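You operate a simulated robot arm through the tools that you are given. There is no shell and no other tool. Be economical: measure what you need, move in short steps, check, and stop when the job is done.

You are at the controls of a simulated robot arm. One attempt, no reset.

TASK
Finish strapping the print case and raise its carrying handle.
Fine: first set the pink weight off the lid, on the table; lay strap one over and pull it just to the white mark; leave strap two.

The check looks at the end state, three seconds after you hand in, the way a careful person would. Anything else that was tipped, shoved, dropped, spilled or broken makes it a failure. A push-on lid holds only when it is set on centred and level and pressed home; a screw cap is set on level and turned clockwise until tight.

THE ROBOT
A 6-joint arm with a four-finger gripper on a trunk, on a base that drives. Base frame: it is fixed to the floor where the robot stands at the start and does not move with it; the origin is under the middle of the robot, x ahead of it, y to its left, z up; the surface under the hand at the start is at about z = 88. Lengths are in cm, angles in degrees, forces in N, time in s.
With the tool pointing down near the work surface it reaches from about 16 to 92 cm from the robot's upright axis, wherever it stands. Its first joint turns from -166.0 to 166.0 degrees. Places, roughly: buckle of strap one [80, -30, 110]; carrying handle [30, -20, 90]; packing table beside the poster roller [60, -20, 90]; pink weight (6x9x4 cm) [40, -30, 90]; strap one [70, -30, 100]; strap two [50, -20, 90]; tail of the buckle of strap two [60, -20, 90]. Payload 3.43 kg.
The TCP is the grasp point between the finger pads, 3 cm short of the fingertips. In the tool frame z runs along the fingers and y along their closing line. Largest opening 12 cm; the body of the gripper starts 8.5 cm behind the TCP.
Orientation is told as [roll, pitch, yaw] about the base's x, y, z axes, in that order, counted from this pose: with the fingers straight down and closing along the base's y, the tool's x points along the base's -x, its y along +y and its z along -z.

THE INTERFACE
- The arm moves only by the tool arm_command. Its arguments are lists of equal length, an entry for each row: "offset": the shift along the base's x, y, z in cm, a list of three; "rotation": the turn, a rotation vector about the base's x, y, z in degrees, a list of three; "hand": the finger opening in cm, from 0 to 12. In form: {"offset": [[dx, dy, dz], ...], "rotation": [[wx, wy, wz], ...], "hand": [hand, ...]}. A call has 1 to 8 rows; each row shifts and turns the commanded pose from where the row before left it. Rows are played at 5 a second. More than 5 cm and 8.6 degrees between two rows, or a gripper value outside its range, and nothing of the call is played. A pose out of reach is approached as far as the arm can. The call stops where the force on the tool passes 40 N (or 10 N more than at its start, if that is more) or the arm is blocked; 0.2 s more then pass. The fingers move at their own pace and stop on an object; they squeeze with about 22 N. The grip force told is the motor's: it shows also when the fingers shut on nothing. Time passes only in rows, and 0.2 s behind the last, so rows that do not move let the fingers close. It gives the time, the measured TCP pose, the force on the tool (base axes), the opening and the grip force at its end, in the units of the frame above (readings bear some noise), with the torque about the TCP (base axes, N m) and any sound that the robot's microphone picked up.
- Cameras (640 x 400 px; columns grow to the right, rows downward): "scene" is now at [5.93, 15.87, 150.97]; the picture's right is [-0.48, -0.88, 0.00], its down [-0.47, 0.25, -0.85] and it looks along [0.74, -0.41, -0.53] (base axes); focal length 244 px, centre (320, 200). "wrist" rides on the gripper at [7.1, -1.7, -12.1] in the tool frame; the picture's right is [0.23, 0.97, 0.00], its down [-0.81, 0.19, -0.55] and it looks along [-0.54, 0.13, 0.83] (tool axes); focal length 275 px, centre (320, 200). There is no depth. A picture from a camera that has moved, and an enlarged one, comes with that camera's place and axes in the base frame and with its lens.
- snapshot(camera): a new picture of that camera. The clock stands still meanwhile.
- slide_trunk(by): slides the trunk up (or, below 0, down) by that many cm; the arm and the scene camera ride with it, the base frame stays. It gives what a move gives, with no picture.
- base_move(legs): drives the robot by 1 to 6 legs, each [ahead, left, turn to the left] in cm, cm and degrees, along the robot's own axes; the way and the turn of a leg run together, so that a leg with both is an arc; at most 150 cm and 180 degrees a leg. The arm and the cameras ride along, it lands a little off, and it stops where it bumps. It gives what a move gives.
- head_to(pan, tilt): turns the head with the scene camera to pan (to the left, within 120 degrees either way) and tilt (down, from -29 to 69), counted from straight ahead of the robot. It gives what a move gives.
- inspect(camera, box): a new picture of the part [left, top, right, bottom] of that camera's present view, enlarged. The clock stands still meanwhile.
- finish_job(): hands the job in; it is judged then, once.

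Work in short steps. Places have to be worked out from the pictures, the camera data and where the tool is seen: move nearer, look again, correct. Check each grasp and each placing, and mend what went wrong. You have 120 turns and 90 pictures in all, those below and enlarged ones among them. Open the gripper and draw the arm clear of the work before you hand the job in, unless the task says otherwise; then end with one line.

The tools are called after "Request:" as a command line: name --argument value ..., lists and objects as JSON in quotes. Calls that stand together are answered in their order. arm_command: Moves the arm, as the interface text tells. Its arguments: {"type":"object","properties":{"offset":{"type":"array"},"rotation":{"type":"array"},"hand":{"type":"array"}},"required":["offset","rotation","hand"]} The other tools are called the same way: slide_trunk (by) slides the trunk up or down; base_move (legs) drives the base; head_to (pan, tilt) turns the head that bears the scene camera; snapshot (camera) takes a picture; inspect (camera, box) takes an enlarged picture of a part of a camera's view; finish_job () hands the job in.

At the start:

```text
time_s: 0.0
ee_pos: [49.99, -22.17, 130.56]
orientation: [-0.1, 0.0, 0.0]
force: [0.2, -0.6, 0.4]
moment: [0.01, 0.0, -0.03]
width: 12.0
grasp_force: 0.0
trunk travel left (down, up): [-7.5, 46.5]
robot x, y, heading: [0.1, 0.27, 0.1]
head pan, tilt: [-28.6, 32.0]
```

scene: 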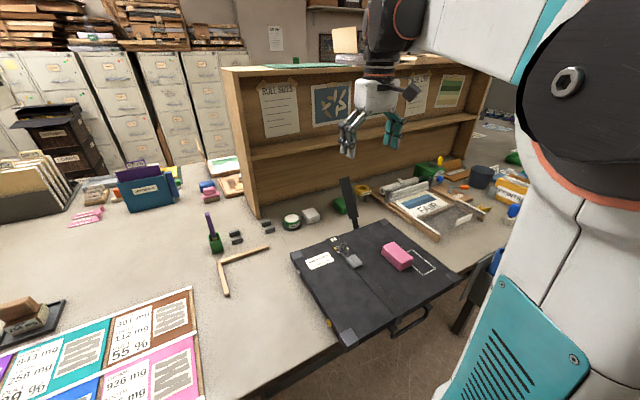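
wrist: 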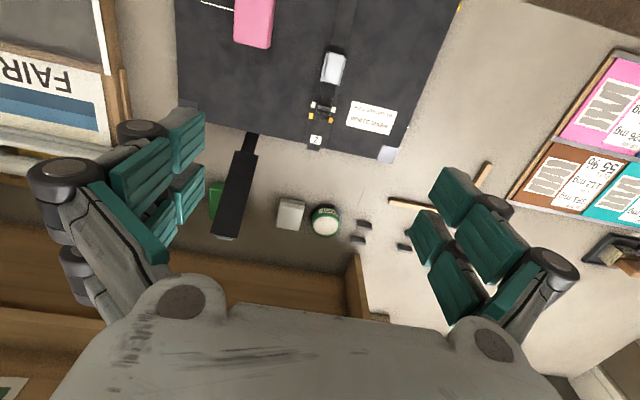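

The case lies on the table with the pink weight on it and strap one standing up at its far edge. I enlarge the case area to see the details.

Request:
inspect --camera "scene" --box '[270, 160, 480, 360]'

Request:
inspect --camera "wrist" --box '[160, 0, 480, 200]'

```text
2.00 times, centred on (375, 260) of scene
camera zoom: at [5.93, 15.87, 150.97], right [-0.48, -0.88, 0.0], down [-0.47, 0.25, -0.85], along [0.74, -0.41, -0.53], focal length 487 px, centre (210, 80)
```

zoom: 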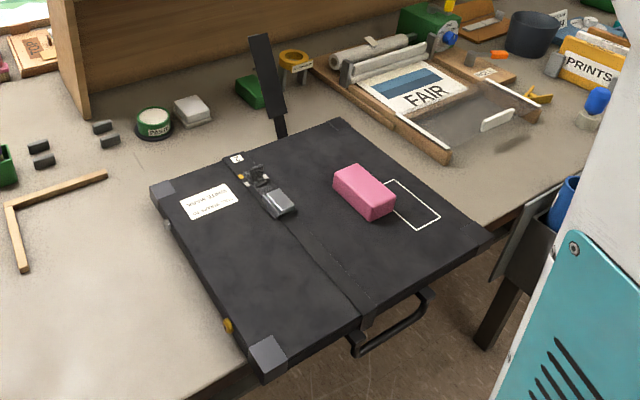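

```text
2.00 times, centred on (320, 100) of wrist
camera zoom: at [42.96, -23.99, 142.68], right [-0.23, 0.97, 0.0], down [0.81, 0.19, 0.55], along [0.54, 0.13, -0.83], focal length 551 px, centre (320, 400)
```

zoom: 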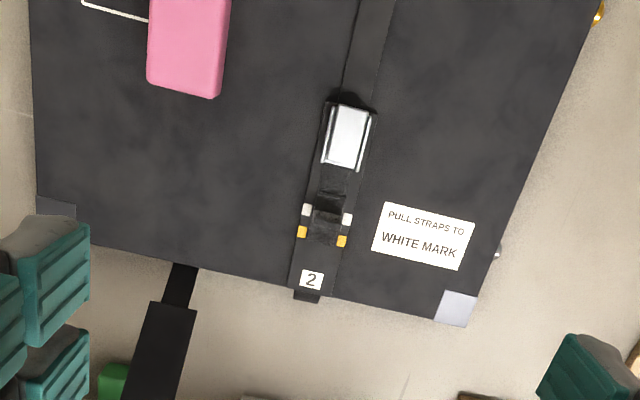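

I want a top view of the whole lid, so I draw the hand back toward the robot and take a wrist picture.

Request:
arm_command --offset '[[-5, 0, 0], [-5, 0, 0], [-5, -2, 0], [-5, -2, 0]]' --rotation '[[0, 0, 0], [0, 0, 0], [0, 0, 0], [0, 0, 0]]' --hand '[12, 12, 12, 12]'

Request:
snapshot --camera "wrist"

Request:
snapshot --camera "scene"

```text
refused: row 3 steps farther than a row can; nothing moved
```

```text
85 pictures are left
camera wrist: at [42.96, -23.99, 142.68], right [-0.23, 0.97, 0.0], down [0.81, 0.19, 0.55], along [0.54, 0.13, -0.83], focal length 275 px, centre (320, 200)
```

wrist: 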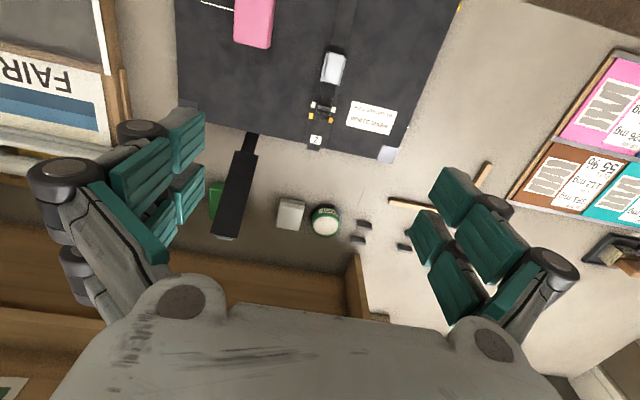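

```text
84 pictures are left
camera scene: at [5.93, 15.87, 150.97], right [-0.48, -0.88, 0.0], down [-0.47, 0.25, -0.85], along [0.74, -0.41, -0.53], focal length 244 px, centre (320, 200)
```

scene: 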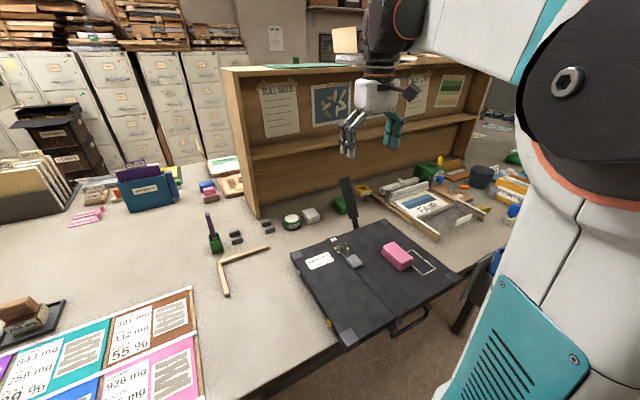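

The third step was slightly over the limit, so I repeat the draw-back with shorter steps.

Request:
arm_command --offset '[[-4.5, -1, 0], [-4.5, -1, 0], [-4.5, -1, 0], [-4.5, -1, 0]]' --rotation '[[0, 0, 0], [0, 0, 0], [0, 0, 0], [0, 0, 0]]' --hand '[12, 12, 12, 12]'

Request:
snapshot --camera "wrist"

```text
time_s: 1.2
ee_pos: [35.98, -30.03, 131.15]
orientation: [0.0, 0.0, -0.1]
force: [-0.3, 0.1, 0.1]
moment: [0.04, 0.01, -0.03]
width: 12.01
grasp_force: 0.1
trunk travel left (down, up): [-7.5, 46.5]
robot x, y, heading: [-0.04, 0.36, -0.0]
head pan, tilt: [-28.6, 32.0]
stopped in row 4: the arm was blocked; the commanded pose is now the measured one
```

```text
83 pictures are left
camera wrist: at [28.94, -31.71, 143.24], right [-0.23, 0.97, 0.0], down [0.81, 0.19, 0.55], along [0.54, 0.13, -0.83], focal length 275 px, centre (320, 200)
```

wrist: 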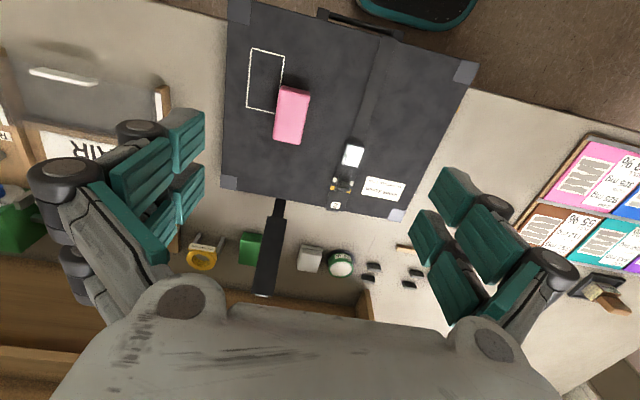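

Good overview. I enlarge the lid.

Request:
inspect --camera "wrist" --box '[200, 0, 500, 180]'

Request:
inspect --camera "wrist" --box '[200, 150, 440, 300]'

Request:
inspect --camera "scene" --box '[310, 160, 430, 250]'

Request:
inspect --camera "scene" --box '[350, 250, 470, 340]'

```text
2.13 times, centred on (350, 90) of wrist
camera zoom: at [28.94, -31.71, 143.24], right [-0.23, 0.97, 0.0], down [0.81, 0.19, 0.55], along [0.54, 0.13, -0.83], focal length 587 px, centre (256, 435)
```

zoom: 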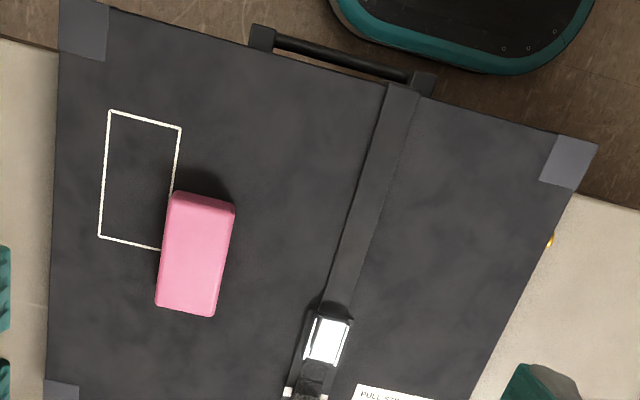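

```text
2.67 times, centred on (320, 225) of wrist
camera zoom: at [28.94, -31.71, 143.24], right [-0.23, 0.97, 0.0], down [0.81, 0.19, 0.55], along [0.54, 0.13, -0.83], focal length 734 px, centre (320, 133)
```

zoom: 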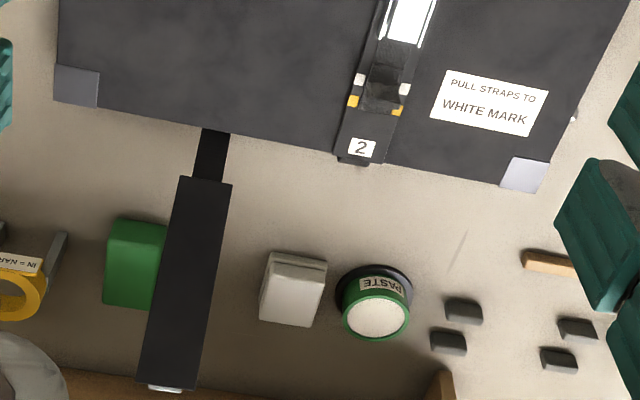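

```text
4.44 times, centred on (370, 205) of scene
camera zoom: at [4.87, 13.83, 151.99], right [-0.68, -0.74, 0.0], down [-0.32, 0.29, -0.9], along [0.66, -0.61, -0.43], focal length 1083 px, centre (98, 178)
```

zoom: 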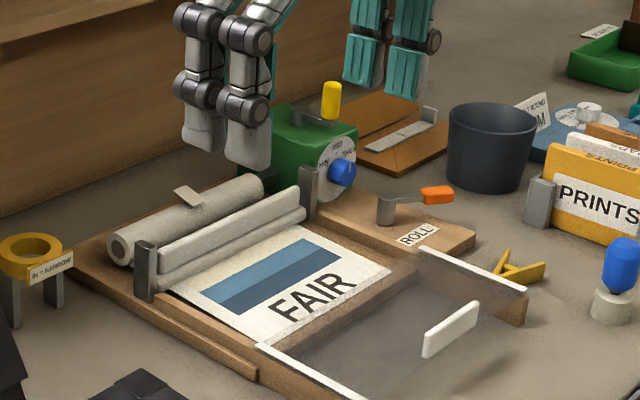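

```text
4.44 times, centred on (410, 295) of scene
camera zoom: at [4.87, 13.83, 151.99], right [-0.68, -0.74, 0.0], down [-0.32, 0.29, -0.9], along [0.66, -0.61, -0.43], focal length 1083 px, centre (-80, -222)
```

zoom: 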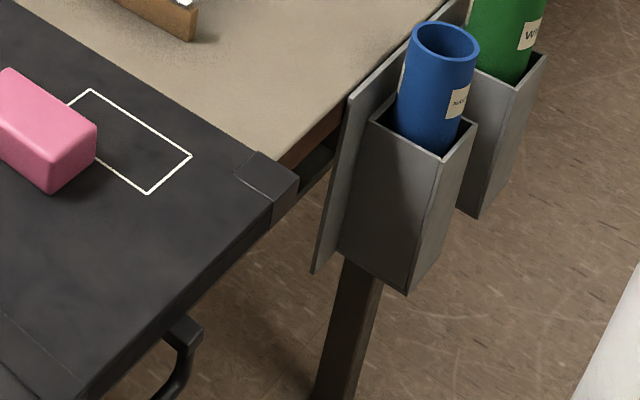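

Lid spans about x 30–65, y −45…−3; weight centre is about (45.3, −33.3), aligned with the axes. I go above it and partway down.

Request:
arm_command --offset '[[3.1, -1.1, -3], [3.1, -1.1, -3], [3.1, -1.1, -3], [0, 0, -4.5], [0, 0, -4.5], [0, 0, -4.5], [0, 0, -4.5]]' --rotation '[[0, 0, 0], [0, 0, 0], [0, 0, 0], [0, 0, 0], [0, 0, 0], [0, 0, 0], [0, 0, 0]]' --hand '[12, 12, 12, 12, 12, 12, 12]'

Request:
snapshot --camera "wrist"

Request:
snapshot --camera "scene"

```text
time_s: 2.8
ee_pos: [45.28, -33.17, 104.28]
orientation: [0.0, 0.0, 0.2]
force: [-0.2, -0.1, 0.5]
moment: [0.03, -0.06, -0.02]
width: 11.98
grasp_force: 0.2
trunk travel left (down, up): [-7.5, 46.5]
robot x, y, heading: [-0.08, 0.31, 0.1]
head pan, tilt: [-28.6, 32.0]
```

```text
78 pictures are left
camera wrist: at [38.18, -34.96, 116.26], right [-0.23, 0.97, 0.0], down [0.81, 0.19, 0.55], along [0.54, 0.13, -0.83], focal length 275 px, centre (320, 200)
```

wrist: 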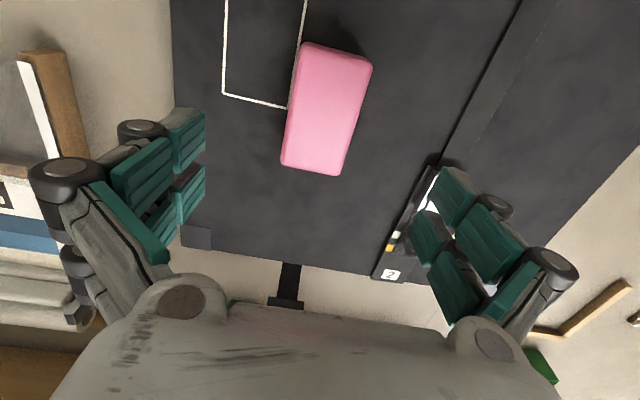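

```text
77 pictures are left
camera scene: at [5.94, 15.85, 150.97], right [-0.48, -0.88, 0.0], down [-0.47, 0.25, -0.85], along [0.74, -0.41, -0.53], focal length 244 px, centre (320, 200)
```

scene: 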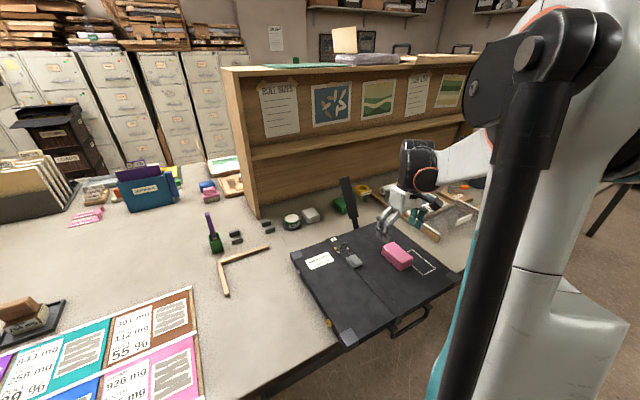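

The hand is centred over the weight. I descend with the fingers open, watching force.

Request:
arm_command --offset '[[-0.3, 0.3, -4], [0, 0, -4], [0, 0, -2], [0, 0, -1]]' --rotation '[[0, 0, 0], [0, 0, 0], [0, 0, 0], [0, 0, 0]]' --hand '[12, 12, 12, 12]'

Request:
snapshot --camera "wrist"

Request:
inspect --camera "scene" --box '[330, 170, 480, 290]'

```text
time_s: 3.8
ee_pos: [44.67, -32.71, 93.37]
orientation: [-0.1, -0.1, 0.2]
force: [5.4, -5.1, 33.8]
moment: [-0.35, 0.05, -0.06]
width: 12.07
grasp_force: 0.3
trunk travel left (down, up): [-7.5, 46.5]
robot x, y, heading: [0.22, -0.09, 0.2]
head pan, tilt: [-28.6, 32.0]
```

```text
76 pictures are left
camera wrist: at [37.66, -34.45, 105.39], right [-0.23, 0.97, 0.0], down [0.81, 0.19, 0.55], along [0.54, 0.13, -0.83], focal length 275 px, centre (320, 200)
```

wrist: 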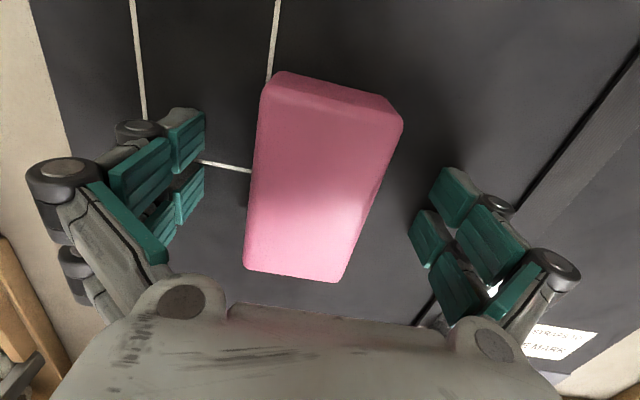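

```text
3.33 times, centred on (405, 230) of scene
camera zoom: at [5.82, 15.94, 151.03], right [-0.48, -0.88, 0.0], down [-0.47, 0.25, -0.85], along [0.75, -0.41, -0.53], focal length 812 px, centre (37, 100)
```

zoom: 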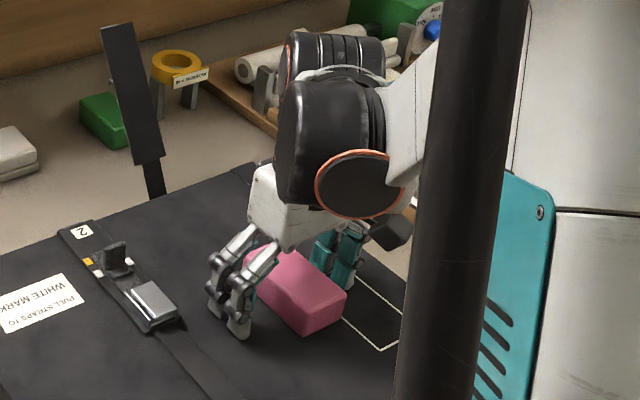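

33 N upward: fingertips are on the lid (lid top ≈ z 90.3). I rise 0.8 cm, then close on the weight.

Request:
arm_command --offset '[[0, 0, 0.8], [0, 0, 0], [0, 0, 0], [0, 0, 0]]' --rotation '[[0, 0, 0], [0, 0, 0], [0, 0, 0], [0, 0, 0]]' --hand '[12, 5.5, 5, 5]'

```text
time_s: 4.8
ee_pos: [44.65, -32.58, 94.1]
orientation: [-0.2, 0.0, 0.1]
force: [1.6, 2.9, 39.1]
moment: [0.47, 0.1, -0.08]
width: 10.62
grasp_force: 21.7
trunk travel left (down, up): [-7.5, 46.5]
robot x, y, heading: [0.17, -0.13, -0.4]
head pan, tilt: [-28.6, 32.0]
```

Force stayed high and the fingers stopped at 10.6: they seem to press on the lid. I open, rise and look.

Request:
arm_command --offset '[[0, 0, 0], [0, 0, 1], [0, 0, 0]]' --rotation '[[0, 0, 0], [0, 0, 0], [0, 0, 0]]' --hand '[12, 12, 12]'

Request:
snapshot --camera "wrist"

```text
time_s: 5.6
ee_pos: [44.78, -32.66, 94.97]
orientation: [0.1, 0.0, 0.1]
force: [0.1, -0.2, -0.6]
moment: [0.01, 0.02, -0.05]
width: 12.01
grasp_force: 0.0
trunk travel left (down, up): [-7.5, 46.5]
robot x, y, heading: [-0.12, -0.01, -0.3]
head pan, tilt: [-28.6, 32.0]
```

```text
74 pictures are left
camera wrist: at [37.72, -34.41, 107.01], right [-0.23, 0.97, 0.0], down [0.81, 0.19, 0.55], along [0.54, 0.13, -0.83], focal length 275 px, centre (320, 200)
```

wrist: 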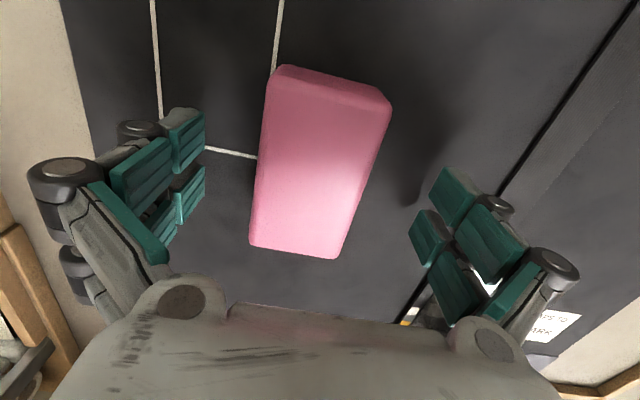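

No contact now at z 95. I close here.

Request:
arm_command --offset '[[0, 0, 0], [0, 0, 0], [0, 0, 0], [0, 0, 0]]' --rotation '[[0, 0, 0], [0, 0, 0], [0, 0, 0], [0, 0, 0]]' --hand '[9, 5, 4.5, 4.5]'

Request:
snapshot --camera "wrist"

```text
time_s: 6.3
ee_pos: [44.84, -32.48, 95.34]
orientation: [-0.1, -0.1, 0.1]
force: [1.9, 3.1, 54.5]
moment: [0.46, 0.48, -0.24]
width: 5.35
grasp_force: 21.6
trunk travel left (down, up): [-7.5, 46.5]
robot x, y, heading: [-0.09, -0.18, -0.1]
head pan, tilt: [-28.6, 32.0]
stopped in row 3: the force on the tool passed its limit at 44 N (the readings are from after the stop); the commanded pose is now the measured one
```

```text
73 pictures are left
camera wrist: at [37.63, -34.25, 107.41], right [-0.23, 0.97, 0.0], down [0.81, 0.19, 0.55], along [0.54, 0.13, -0.83], focal length 275 px, centre (320, 200)
```

wrist: 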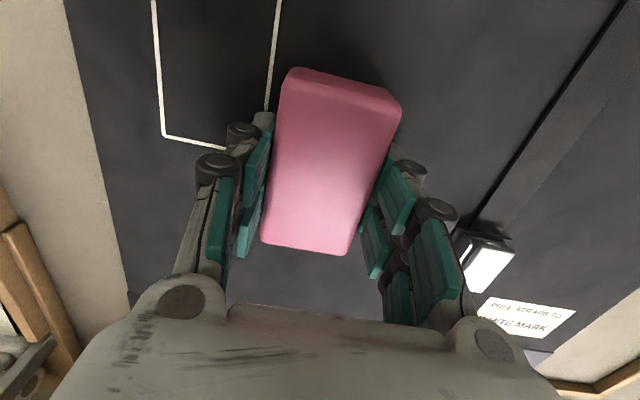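

The fingertips reach lower when they close, so they press the lid, but the weight is gripped (5.35 wide). I lift gently.

Request:
arm_command --offset '[[0, 0, 1], [0, 0, 2], [0, 0, 2], [0, 0, 0]]' --rotation '[[0, 0, 0], [0, 0, 0], [0, 0, 0], [0, 0, 0]]' --hand '[4.5, 4.5, 4.5, 4.5]'

Request:
snapshot --camera "wrist"

Request:
inspect --camera "scene" --box '[330, 170, 480, 290]'

```text
time_s: 7.3
ee_pos: [44.76, -32.81, 100.1]
orientation: [0.0, 0.0, 0.0]
force: [-0.9, 0.4, -5.4]
moment: [-0.05, -0.08, -0.01]
width: 5.17
grasp_force: 21.5
trunk travel left (down, up): [-7.5, 46.5]
robot x, y, heading: [-0.05, 0.02, -0.1]
head pan, tilt: [-28.6, 32.0]
```

```text
72 pictures are left
camera wrist: at [37.75, -34.54, 112.17], right [-0.23, 0.97, 0.0], down [0.81, 0.19, 0.55], along [0.54, 0.13, -0.83], focal length 275 px, centre (320, 200)
```

wrist: 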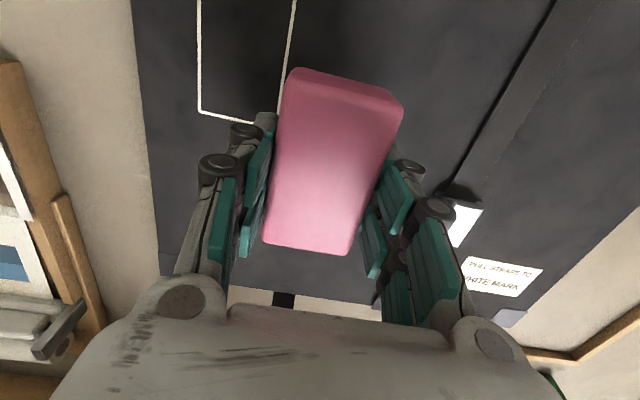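

```text
3.33 times, centred on (405, 230) of scene
camera zoom: at [5.94, 15.85, 150.97], right [-0.48, -0.88, 0.0], down [-0.47, 0.25, -0.85], along [0.74, -0.4, -0.53], focal length 812 px, centre (37, 100)
```

zoom: 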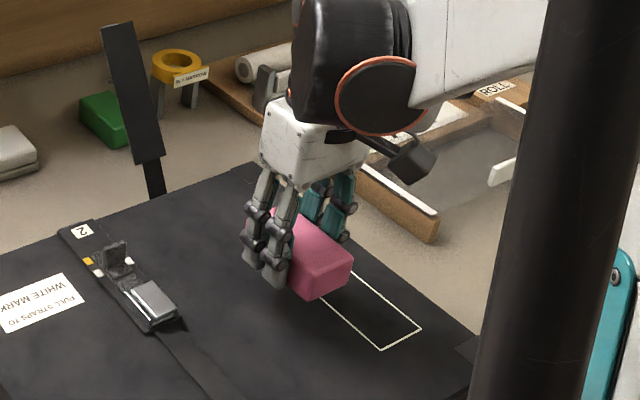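

The weight is held and lifted. I raise it and carry it over to the free table on the left of the case.

Request:
arm_command --offset '[[0, 0, 4.5], [0, 2, 4], [0, 4.8, 0], [0, 4.8, 0], [0, 4.8, 0], [0, 4.8, 0], [0, 4.8, 0], [0, 4.8, 0]]' --rotation '[[0, 0, 0], [0, 0, 0], [0, 0, 0], [0, 0, 0], [0, 0, 0], [0, 0, 0], [0, 0, 0], [0, 0, 0]]' --hand '[4.5, 4.5, 4.5, 4.5, 4.5, 4.5, 4.5, 4.5]'

Request:
arm_command --offset '[[0, 4.5, 0], [0, 4.5, 0], [0, 3.2, 0]]' --rotation '[[0, 0, 0], [0, 0, 0], [0, 0, 0]]' --hand '[4.5, 4.5, 4.5]'

Request:
snapshot --camera "wrist"

Request:
snapshot --camera "scene"

```text
time_s: 9.1
ee_pos: [45.04, -1.82, 108.72]
orientation: [0.0, 0.0, 0.0]
force: [0.8, -0.4, -6.9]
moment: [0.03, -0.03, 0.02]
width: 5.18
grasp_force: 22.0
trunk travel left (down, up): [-7.5, 46.5]
robot x, y, heading: [-0.03, 0.04, 0.1]
head pan, tilt: [-28.6, 32.0]
```

```text
time_s: 9.9
ee_pos: [45.03, 10.42, 108.53]
orientation: [0.0, 0.1, 0.2]
force: [-1.4, 0.6, -5.8]
moment: [-0.02, -0.04, 0.04]
width: 5.19
grasp_force: 22.5
trunk travel left (down, up): [-7.5, 46.5]
robot x, y, heading: [-0.05, -0.11, -0.1]
head pan, tilt: [-28.6, 32.0]
```

```text
70 pictures are left
camera wrist: at [37.89, 8.62, 120.67], right [-0.23, 0.97, 0.0], down [0.81, 0.19, 0.55], along [0.54, 0.13, -0.83], focal length 275 px, centre (320, 200)
```

wrist: 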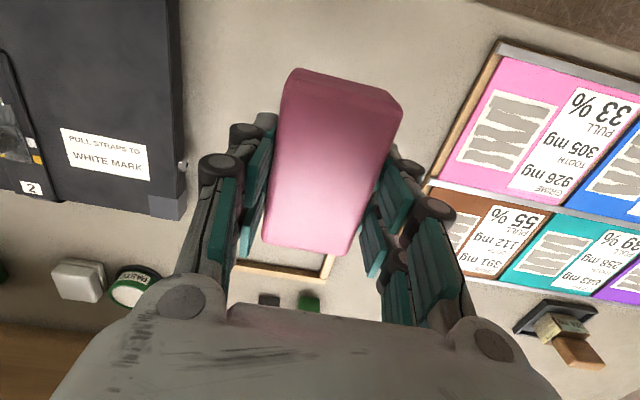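

```text
69 pictures are left
camera scene: at [4.87, 14.14, 151.38], right [-0.66, -0.75, 0.0], down [-0.37, 0.33, -0.87], along [0.65, -0.58, -0.49], focal length 244 px, centre (320, 200)
```

scene: 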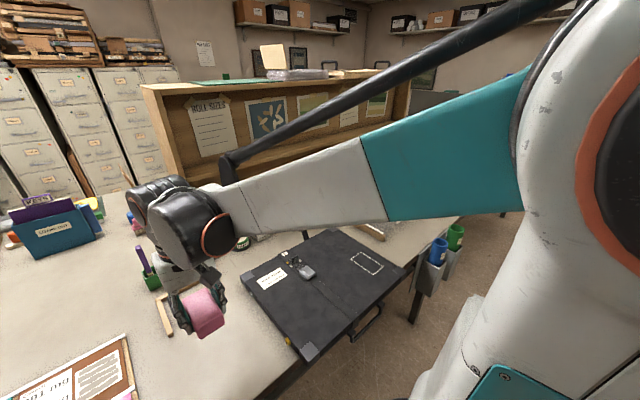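

The table beneath is clear. I lower toward the table, in finer steps near the bottom.

Request:
arm_command --offset '[[0, 0, -4.5], [0, 0, -4.5], [0, 0, -4.5], [0, 0, -2], [0, 0, 0]]' --rotation '[[0, 0, 0], [0, 0, 0], [0, 0, 0], [0, 0, 0], [0, 0, 0]]' --hand '[4.5, 4.5, 4.5, 4.5, 4.5]'

Request:
snapshot --camera "scene"

```text
time_s: 11.1
ee_pos: [44.92, 10.33, 93.23]
orientation: [0.0, -0.1, 0.1]
force: [1.0, -0.3, -5.2]
moment: [-0.05, -0.02, 0.0]
width: 5.19
grasp_force: 22.0
trunk travel left (down, up): [-7.5, 46.5]
robot x, y, heading: [0.23, 0.14, -0.0]
head pan, tilt: [-28.6, 32.0]
```

```text
68 pictures are left
camera scene: at [5.97, 15.89, 150.97], right [-0.48, -0.88, 0.0], down [-0.47, 0.25, -0.85], along [0.74, -0.41, -0.53], focal length 244 px, centre (320, 200)
```

scene: 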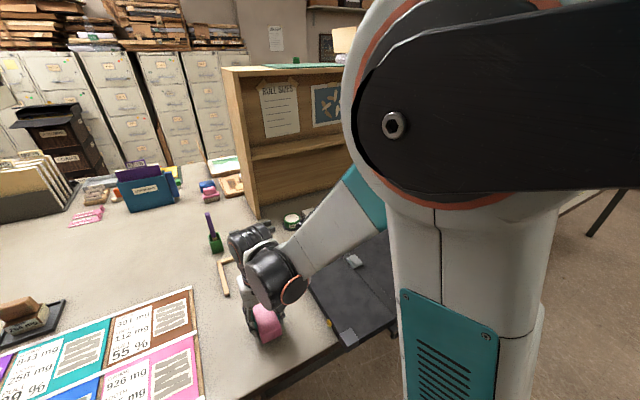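

Still hanging free; I lower by small steps until contact.

Request:
arm_command --offset '[[0, 0, -0.6], [0, 0, -0.6], [0, 0, -0.6], [0, 0, -0.6]]' --rotation '[[0, 0, 0], [0, 0, 0], [0, 0, 0], [0, 0, 0]]' --hand '[4.5, 4.5, 4.5, 4.5]'

Request:
arm_command --offset '[[0, 0, -0.4], [0, 0, -0.4]]' --rotation '[[0, 0, 0], [0, 0, 0]]' --hand '[4.5, 4.5]'

```text
time_s: 12.2
ee_pos: [44.82, 10.49, 91.01]
orientation: [0.1, -0.2, 0.1]
force: [-2.7, -0.7, 32.0]
moment: [-0.12, 0.56, -0.07]
width: 5.18
grasp_force: 23.0
trunk travel left (down, up): [-7.5, 46.5]
robot x, y, heading: [0.34, -0.3, 0.1]
head pan, tilt: [-28.6, 32.0]
stopped in row 4: the force on the tool passed its limit at 45 N (the readings are from after the stop); the commanded pose is now the measured one
```

```text
time_s: 12.4
ee_pos: [44.73, 10.48, 90.93]
orientation: [-0.1, -0.1, 0.2]
force: [-2.7, 0.6, 34.2]
moment: [-0.14, 0.37, -0.08]
width: 5.2
grasp_force: 21.7
trunk travel left (down, up): [-7.5, 46.5]
robot x, y, heading: [0.2, -0.08, 0.0]
head pan, tilt: [-28.6, 32.0]
stopped in row 1: the force on the tool passed its limit at 52 N (the readings are from after the stop); the commanded pose is now the measured one
```

Contact at z ≈ 91.2, so the table is at ~88 and the lid ~91.5. I ease up slightly, open partway, then lift away.

Request:
arm_command --offset '[[0, 0, 0.3], [0, 0, 0], [0, 0, 1.5], [0, 0, 4], [0, 0, 5]]' --rotation '[[0, 0, 0], [0, 0, 0], [0, 0, 0], [0, 0, 0], [0, 0, 0]]' --hand '[4.8, 8, 9, 9, 9]'

Request:
snapshot --camera "wrist"

```text
time_s: 13.7
ee_pos: [44.98, 10.47, 101.73]
orientation: [0.1, -0.1, 0.1]
force: [0.2, -0.1, 0.7]
moment: [-0.02, 0.02, -0.01]
width: 8.99
grasp_force: 0.5
trunk travel left (down, up): [-7.5, 46.5]
robot x, y, heading: [-0.14, 0.17, 0.2]
head pan, tilt: [-28.6, 32.0]
```

```text
67 pictures are left
camera wrist: at [37.89, 8.78, 113.64], right [-0.23, 0.97, 0.0], down [0.81, 0.19, 0.55], along [0.54, 0.13, -0.83], focal length 275 px, centre (320, 200)
```

wrist: 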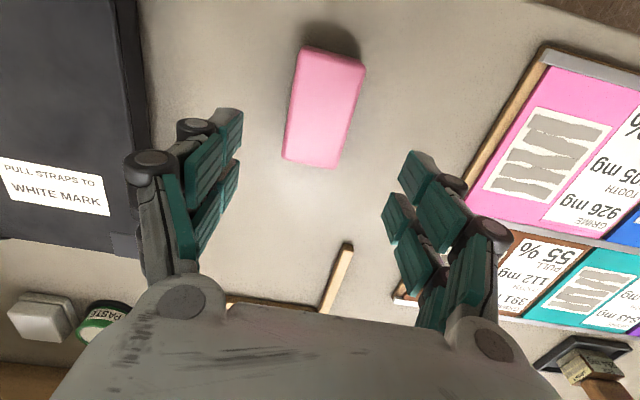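

The weight stands squarely on the table. Now I go look at strap one: raise, travel to about (45, −32, 115).

Request:
arm_command --offset '[[0, 0, 4.5], [0, 0, 4.5], [0, -4.5, 2], [0, -4.8, 0], [0, -4.8, 0], [0, -4.8, 0], [0, -4.8, 0], [0, -4.8, 0]]' --rotation '[[0, 0, 0], [0, 0, 0], [0, 0, 0], [0, 0, 0], [0, 0, 0], [0, 0, 0], [0, 0, 0], [0, 0, 0]]' --hand '[6, 4, 4, 4, 4, 4, 4, 4]'

Request:
arm_command --offset '[[0, -4.8, 0], [0, -4.8, 0], [0, -4.5, 0]]' --rotation '[[0, 0, 0], [0, 0, 0], [0, 0, 0]]' --hand '[4, 4, 4]'

Request:
snapshot --camera "wrist"

Request:
snapshot --camera "scene"

```text
time_s: 15.4
ee_pos: [44.81, -18.18, 112.37]
orientation: [0.0, 0.0, 0.1]
force: [0.5, -1.0, -0.5]
moment: [-0.02, 0.04, -0.05]
width: 3.99
grasp_force: 0.1
trunk travel left (down, up): [-7.5, 46.5]
robot x, y, heading: [0.06, 0.12, -0.2]
head pan, tilt: [-28.6, 32.0]
```

```text
time_s: 16.2
ee_pos: [44.95, -32.16, 112.67]
orientation: [0.0, -0.1, 0.2]
force: [0.3, 0.7, 0.1]
moment: [0.01, -0.02, 0.01]
width: 3.97
grasp_force: 0.0
trunk travel left (down, up): [-7.5, 46.5]
robot x, y, heading: [0.07, 0.27, -0.2]
head pan, tilt: [-28.6, 32.0]
```

```text
66 pictures are left
camera wrist: at [37.88, -34.0, 124.7], right [-0.23, 0.97, 0.0], down [0.81, 0.19, 0.55], along [0.54, 0.13, -0.83], focal length 275 px, centre (320, 200)
```

wrist: 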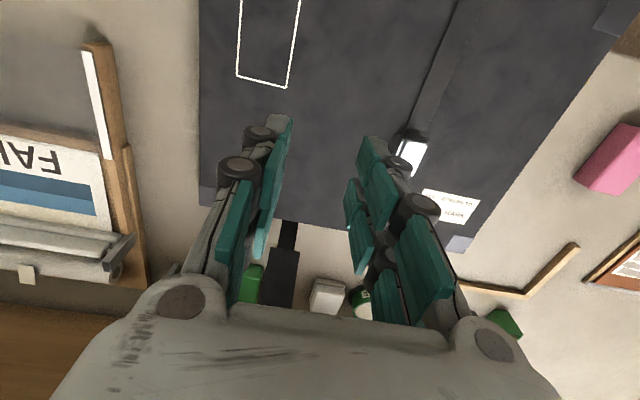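

```text
65 pictures are left
camera scene: at [5.93, 15.85, 150.97], right [-0.48, -0.88, 0.0], down [-0.47, 0.25, -0.85], along [0.74, -0.4, -0.53], focal length 244 px, centre (320, 200)
```

scene: 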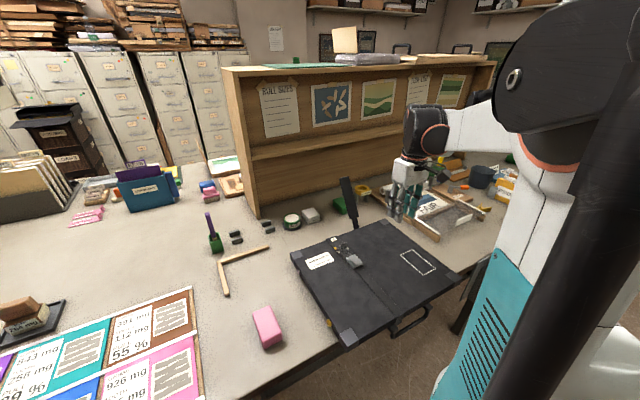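

The weight sits alone on the table. I enlarge strap one and strap two's buckle in the scene view.

Request:
inspect --camera "scene" --box '[320, 170, 384, 210]'

Request:
inspect --camera "scene" --box '[310, 225, 390, 275]'

```text
10.00 times, centred on (352, 190) of scene
camera zoom: at [5.93, 15.85, 150.97], right [-0.48, -0.88, 0.0], down [-0.47, 0.25, -0.85], along [0.74, -0.4, -0.53], focal length 2437 px, centre (0, 300)
```

zoom: 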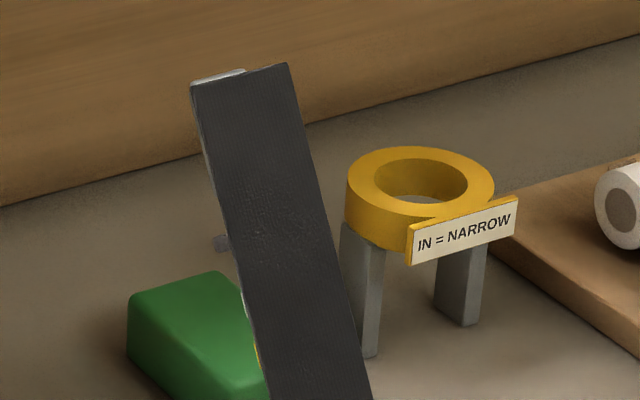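

```text
8.00 times, centred on (350, 250) of scene
camera zoom: at [5.93, 15.85, 150.97], right [-0.48, -0.88, 0.0], down [-0.47, 0.25, -0.85], along [0.74, -0.4, -0.53], focal length 1950 px, centre (80, -200)
```

zoom: 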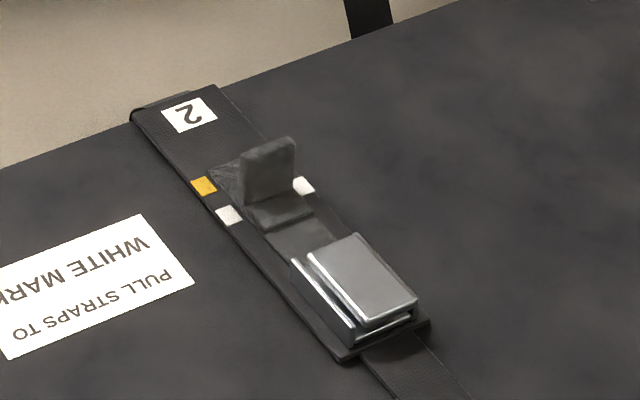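

Strap one's outer (rear) face carries buckle at the tip, the tab and marks; tip triangulates to ≈(74.4, −31.6, 110), hinge ≈(66, −32.5, 91). I'll go over it with closed fingers to stand behind the tip.

Request:
arm_command --offset '[[0, 0, 4.8], [2, 0, 4.5], [4.9, 0, 0], [4.9, 0, 0], [4.9, 0, 0], [4.9, 0.2, 0], [4.9, 0.2, 0], [4.9, 0.2, 0]]' --rotation '[[0, 0, 0], [0, 0, 0], [0, 0, 0], [0, 0, 0], [0, 0, 0], [0, 0, 0], [0, 0, 0], [0, 0, 0]]' --hand '[0, 0, 0, 0, 0, 0, 0, 0]'

Request:
snapshot --camera "wrist"

Request:
snapshot --camera "scene"

```text
time_s: 18.1
ee_pos: [76.47, -31.65, 121.79]
orientation: [0.0, 0.0, 0.1]
force: [0.1, -0.6, -0.8]
moment: [0.01, 0.01, 0.03]
width: 0.0
grasp_force: 22.4
trunk travel left (down, up): [-7.5, 46.5]
robot x, y, heading: [0.07, 0.05, 0.1]
head pan, tilt: [-28.6, 32.0]
```

```text
62 pictures are left
camera wrist: at [69.44, -33.48, 133.75], right [-0.23, 0.97, 0.0], down [0.81, 0.19, 0.55], along [0.54, 0.13, -0.83], focal length 275 px, centre (320, 200)
```

wrist: 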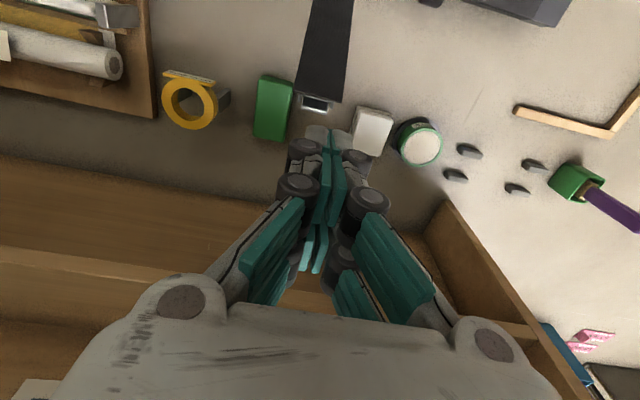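

```text
61 pictures are left
camera scene: at [6.03, 15.82, 150.95], right [-0.48, -0.88, 0.0], down [-0.47, 0.25, -0.85], along [0.74, -0.4, -0.53], focal length 244 px, centre (320, 200)
```

scene: 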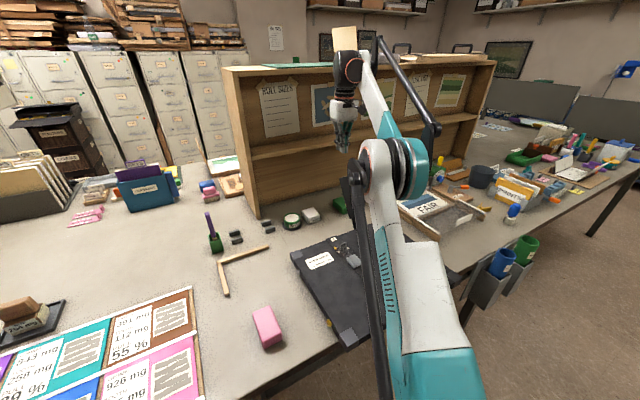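

The strap tip is at ≈(75.4, −31.6). I step 4.5 cm further behind it and descend.

Request:
arm_command --offset '[[4.6, 0, 0], [0, 0, -4], [0, 0, -4], [0, 0, -4]]' --rotation '[[0, 0, 0], [0, 0, 0], [0, 0, 0], [0, 0, 0]]' --hand '[0, 0, 0, 0]'

Request:
snapshot --camera "wrist"

Request:
inspect --camera "scene" --box '[290, 100, 450, 220]'

```text
time_s: 19.0
ee_pos: [79.05, -30.55, 110.07]
orientation: [-0.2, -1.0, 0.2]
force: [13.4, -1.4, 12.9]
moment: [-0.16, -0.2, 0.11]
width: 0.0
grasp_force: 21.6
out of reach, approached as far as the arm can: row 1
trunk travel left (down, up): [-7.5, 46.5]
robot x, y, heading: [0.01, 0.29, -0.0]
head pan, tilt: [-28.6, 32.0]
stopped in row 4: the force on the tool passed its limit at 112 N (the readings are from after the stop); the commanded pose is now the measured one
```

```text
60 pictures are left
camera wrist: at [71.82, -32.35, 121.9], right [-0.24, 0.97, -0.01], down [0.8, 0.2, 0.57], along [0.55, 0.13, -0.82], focal length 275 px, centre (320, 200)
```

wrist: 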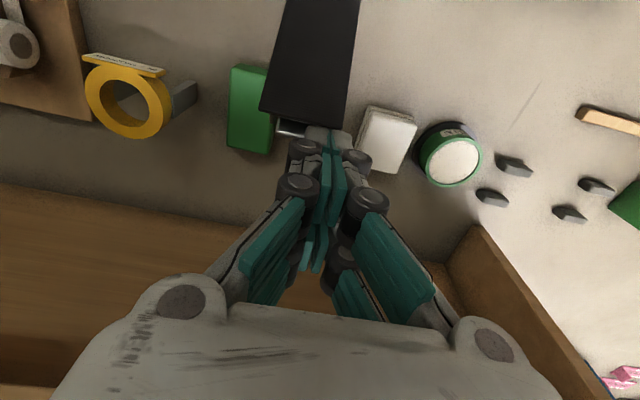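

```text
3.33 times, centred on (370, 160) of scene
camera zoom: at [5.99, 15.88, 150.98], right [-0.48, -0.88, 0.0], down [-0.47, 0.25, -0.85], along [0.75, -0.4, -0.53], focal length 812 px, centre (153, 333)
```

zoom: 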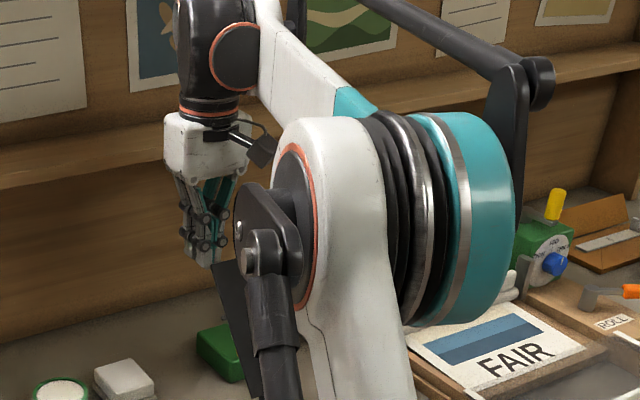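

Fingertips hit the back of the buckle hard; residual force pushes the hand +x and up, so they are behind it. I raise a hair and push gently toward −x and see how the strap answers.

Request:
arm_command --offset '[[0, -0.5, 0.5], [-1, -0.3, 0], [-1, 0, 0]]' --rotation '[[0, 0, 0], [0, 0, 0], [0, 0, 0]]' --hand '[0, 0, 0]'

Request:
snapshot --camera "wrist"

```text
time_s: 19.7
ee_pos: [78.39, -31.22, 110.66]
orientation: [-0.3, -1.3, 0.4]
force: [8.5, -1.6, 10.7]
moment: [0.06, 0.02, -0.06]
width: 0.61
grasp_force: 21.4
trunk travel left (down, up): [-7.5, 46.5]
robot x, y, heading: [0.15, 0.29, 0.3]
head pan, tilt: [-28.6, 32.0]
stopped in row 3: the force on the tool passed its limit at 50 N (the readings are from after the stop); the commanded pose is now the measured one
```

```text
58 pictures are left
camera wrist: at [71.07, -33.03, 122.51], right [-0.24, 0.97, -0.01], down [0.8, 0.2, 0.57], along [0.56, 0.13, -0.82], focal length 275 px, centre (320, 200)
```

wrist: 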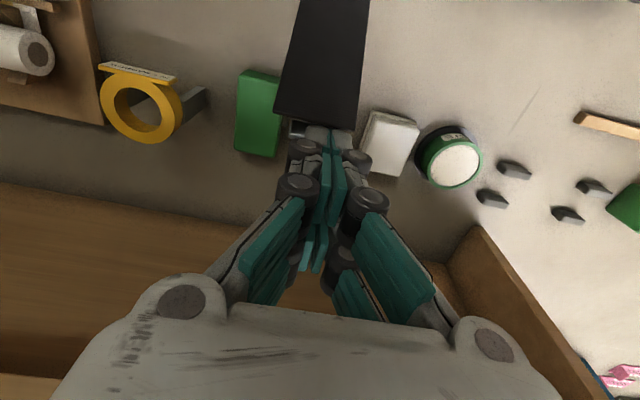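

The push met 50 N with the strap not moving much; fingertips are likely catching on the buckle. I lift off and look before trying again.

Request:
arm_command --offset '[[0.5, 0, 1], [0.5, 0, 4], [0, 0, 4.5]]' --rotation '[[0, 0, 0], [0, 0, 0], [0, 0, 0]]' --hand '[0, 0, 0]'

Request:
snapshot --camera "wrist"

Request:
inspect --camera "scene" --box '[290, 140, 410, 240]'

```text
time_s: 20.5
ee_pos: [78.89, -31.11, 119.83]
orientation: [-0.2, -1.2, 0.4]
force: [-0.5, 0.2, 0.7]
moment: [0.0, -0.07, -0.01]
width: 0.02
grasp_force: 21.7
out of reach, approached as far as the arm can: row 3
trunk travel left (down, up): [-7.5, 46.5]
robot x, y, heading: [-0.02, 0.12, 0.1]
head pan, tilt: [-28.6, 32.0]
```

```text
57 pictures are left
camera wrist: at [71.47, -32.87, 131.78], right [-0.24, 0.97, -0.01], down [0.8, 0.2, 0.57], along [0.56, 0.13, -0.82], focal length 275 px, centre (320, 200)
```

wrist: 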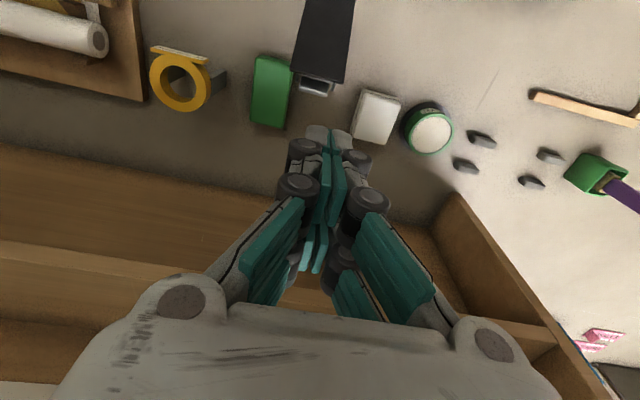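

```text
4.00 times, centred on (350, 190) of scene
camera zoom: at [5.84, 15.9, 150.98], right [-0.48, -0.88, 0.0], down [-0.47, 0.25, -0.85], along [0.75, -0.4, -0.53], focal length 975 px, centre (200, 240)
```

zoom: 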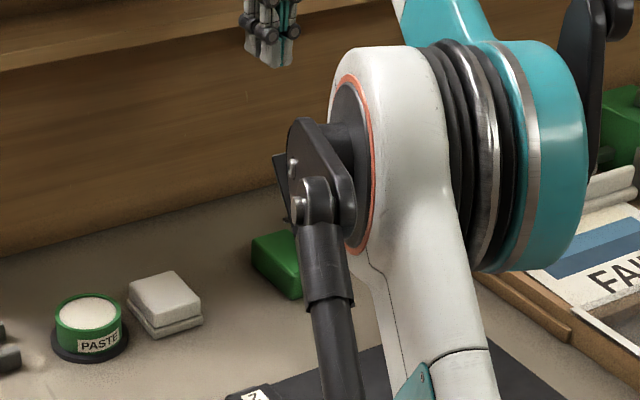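

The strap is unchanged; its tip is at ≈(75.7, −32, 110), buckle back at x≈77.4, about 4 wide. Reach is short for getting behind, so instead I'll straddle its side edges from above (closing along y) and swing it about its hinge.

Request:
arm_command --offset '[[-2, -0.4, 0], [-1.9, -0.5, 0], [0, 0, -4], [0, 0, -2]]' --rotation '[[0, 0.6, 0], [0, 0.6, 0], [0, 0, 0], [0, 0, 0]]' --hand '[7, 7, 7, 7]'

Request:
snapshot --camera "wrist"

```text
time_s: 21.5
ee_pos: [74.91, -32.04, 113.86]
orientation: [-0.3, 0.1, 0.3]
force: [1.4, -1.1, 0.5]
moment: [0.0, 0.04, 0.02]
width: 6.99
grasp_force: 0.0
trunk travel left (down, up): [-7.5, 46.5]
robot x, y, heading: [0.15, -0.02, 0.0]
head pan, tilt: [-28.6, 32.0]
```

```text
55 pictures are left
camera wrist: at [67.77, -33.8, 125.85], right [-0.24, 0.97, 0.0], down [0.81, 0.2, 0.55], along [0.54, 0.13, -0.83], focal length 275 px, centre (320, 200)
```

wrist: 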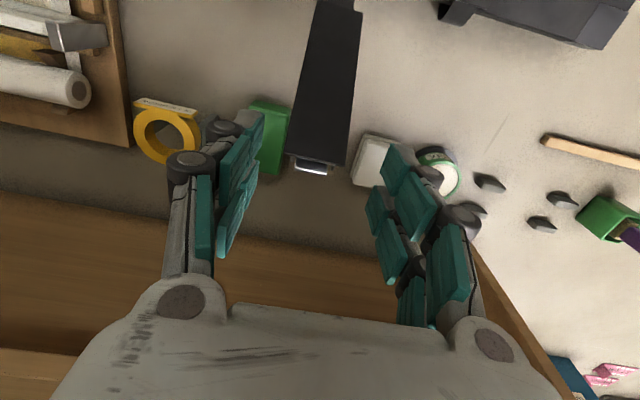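

Centred over the strap. I descend 5 cm, then close.

Request:
arm_command --offset '[[0, 0, -2.5], [-0.6, 0, -2.7], [0, 0, 0], [0, 0, 0], [0, 0, 0]]' --rotation '[[0, 0, 0], [0, 0, 0], [0, 0, 0], [0, 0, 0], [0, 0, 0]]' --hand '[7, 7, 5, 3, 3]'

Request:
snapshot --camera "wrist"

```text
time_s: 22.7
ee_pos: [74.3, -32.29, 108.77]
orientation: [-0.3, 0.0, 0.2]
force: [10.0, -17.0, 12.5]
moment: [-0.84, -0.37, -0.05]
width: 4.35
grasp_force: 22.2
trunk travel left (down, up): [-7.5, 46.5]
robot x, y, heading: [0.23, -0.3, 0.2]
head pan, tilt: [-28.6, 32.0]
```

```text
54 pictures are left
camera wrist: at [67.2, -33.96, 120.75], right [-0.23, 0.97, -0.01], down [0.81, 0.2, 0.55], along [0.54, 0.12, -0.83], focal length 275 px, centre (320, 200)
```

wrist: 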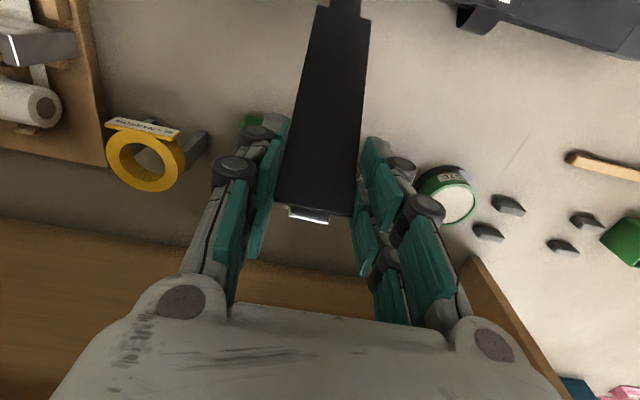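

Gripped at 4.35 cm. Now swing about the hinge: first 24° with matching tool pitch.

Request:
arm_command --offset '[[-2.55, -0.2, 0.98], [-2.67, 0, 0.6], [-2.72, 0, 0.2]]' --rotation '[[0, -8, 0], [0, -8, 0], [0, -8, 0]]' --hand '[3, 3, 3]'

Request:
snapshot --camera "wrist"

```text
time_s: 23.5
ee_pos: [66.02, -32.23, 110.64]
orientation: [-0.5, -24.1, 0.2]
force: [-0.7, -10.9, 20.1]
moment: [-0.32, 0.18, -0.14]
width: 4.3
grasp_force: 22.1
trunk travel left (down, up): [-7.5, 46.5]
robot x, y, heading: [-0.05, -0.08, 0.0]
head pan, tilt: [-28.6, 32.0]
```

```text
53 pictures are left
camera wrist: at [54.65, -33.96, 118.66], right [-0.21, 0.97, -0.1], down [0.51, 0.2, 0.83], along [0.83, 0.13, -0.54], focal length 275 px, centre (320, 200)
```

wrist: 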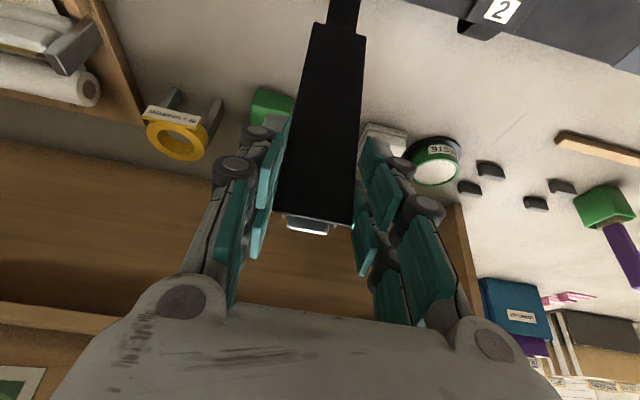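

The strap follows and is upright now. I carry on another 40°.

Request:
arm_command --offset '[[-2.55, 0, -0.2], [-2.67, 0, -0.58], [-2.57, 0, -0.94], [-2.43, 0, -1.3], [-2.2, 0, -1.6]]' --rotation '[[0, -8, 0], [0, -8, 0], [0, -8, 0], [0, -8, 0], [0, -8, 0]]' --hand '[3, 3, 3, 3, 3]'

Request:
snapshot --camera "wrist"

Request:
snapshot --camera "scene"

```text
time_s: 24.7
ee_pos: [53.83, -32.23, 105.99]
orientation: [-0.9, -64.1, 0.7]
force: [-6.9, -0.7, 4.4]
moment: [0.42, 0.31, 0.13]
width: 4.3
grasp_force: 21.6
trunk travel left (down, up): [-7.5, 46.5]
robot x, y, heading: [0.19, 0.28, 0.0]
head pan, tilt: [-28.6, 32.0]
```

```text
52 pictures are left
camera wrist: at [39.95, -33.99, 104.77], right [-0.1, 0.97, -0.21], down [-0.14, 0.2, 0.97], along [0.98, 0.13, 0.12], focal length 275 px, centre (320, 200)
```

wrist: 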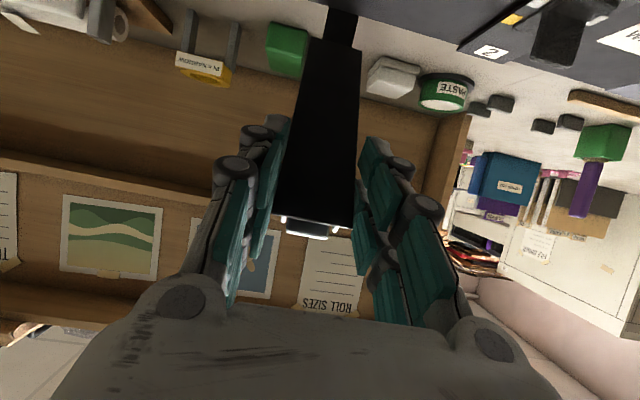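

```text
51 pictures are left
camera scene: at [5.87, 15.87, 150.96], right [-0.48, -0.88, 0.0], down [-0.47, 0.25, -0.85], along [0.75, -0.4, -0.53], focal length 244 px, centre (320, 200)
```

scene: 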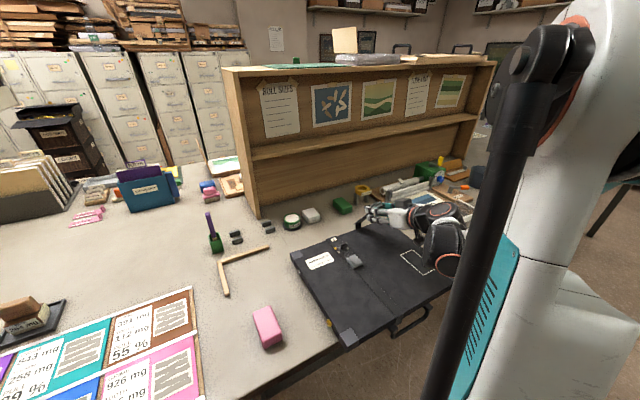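

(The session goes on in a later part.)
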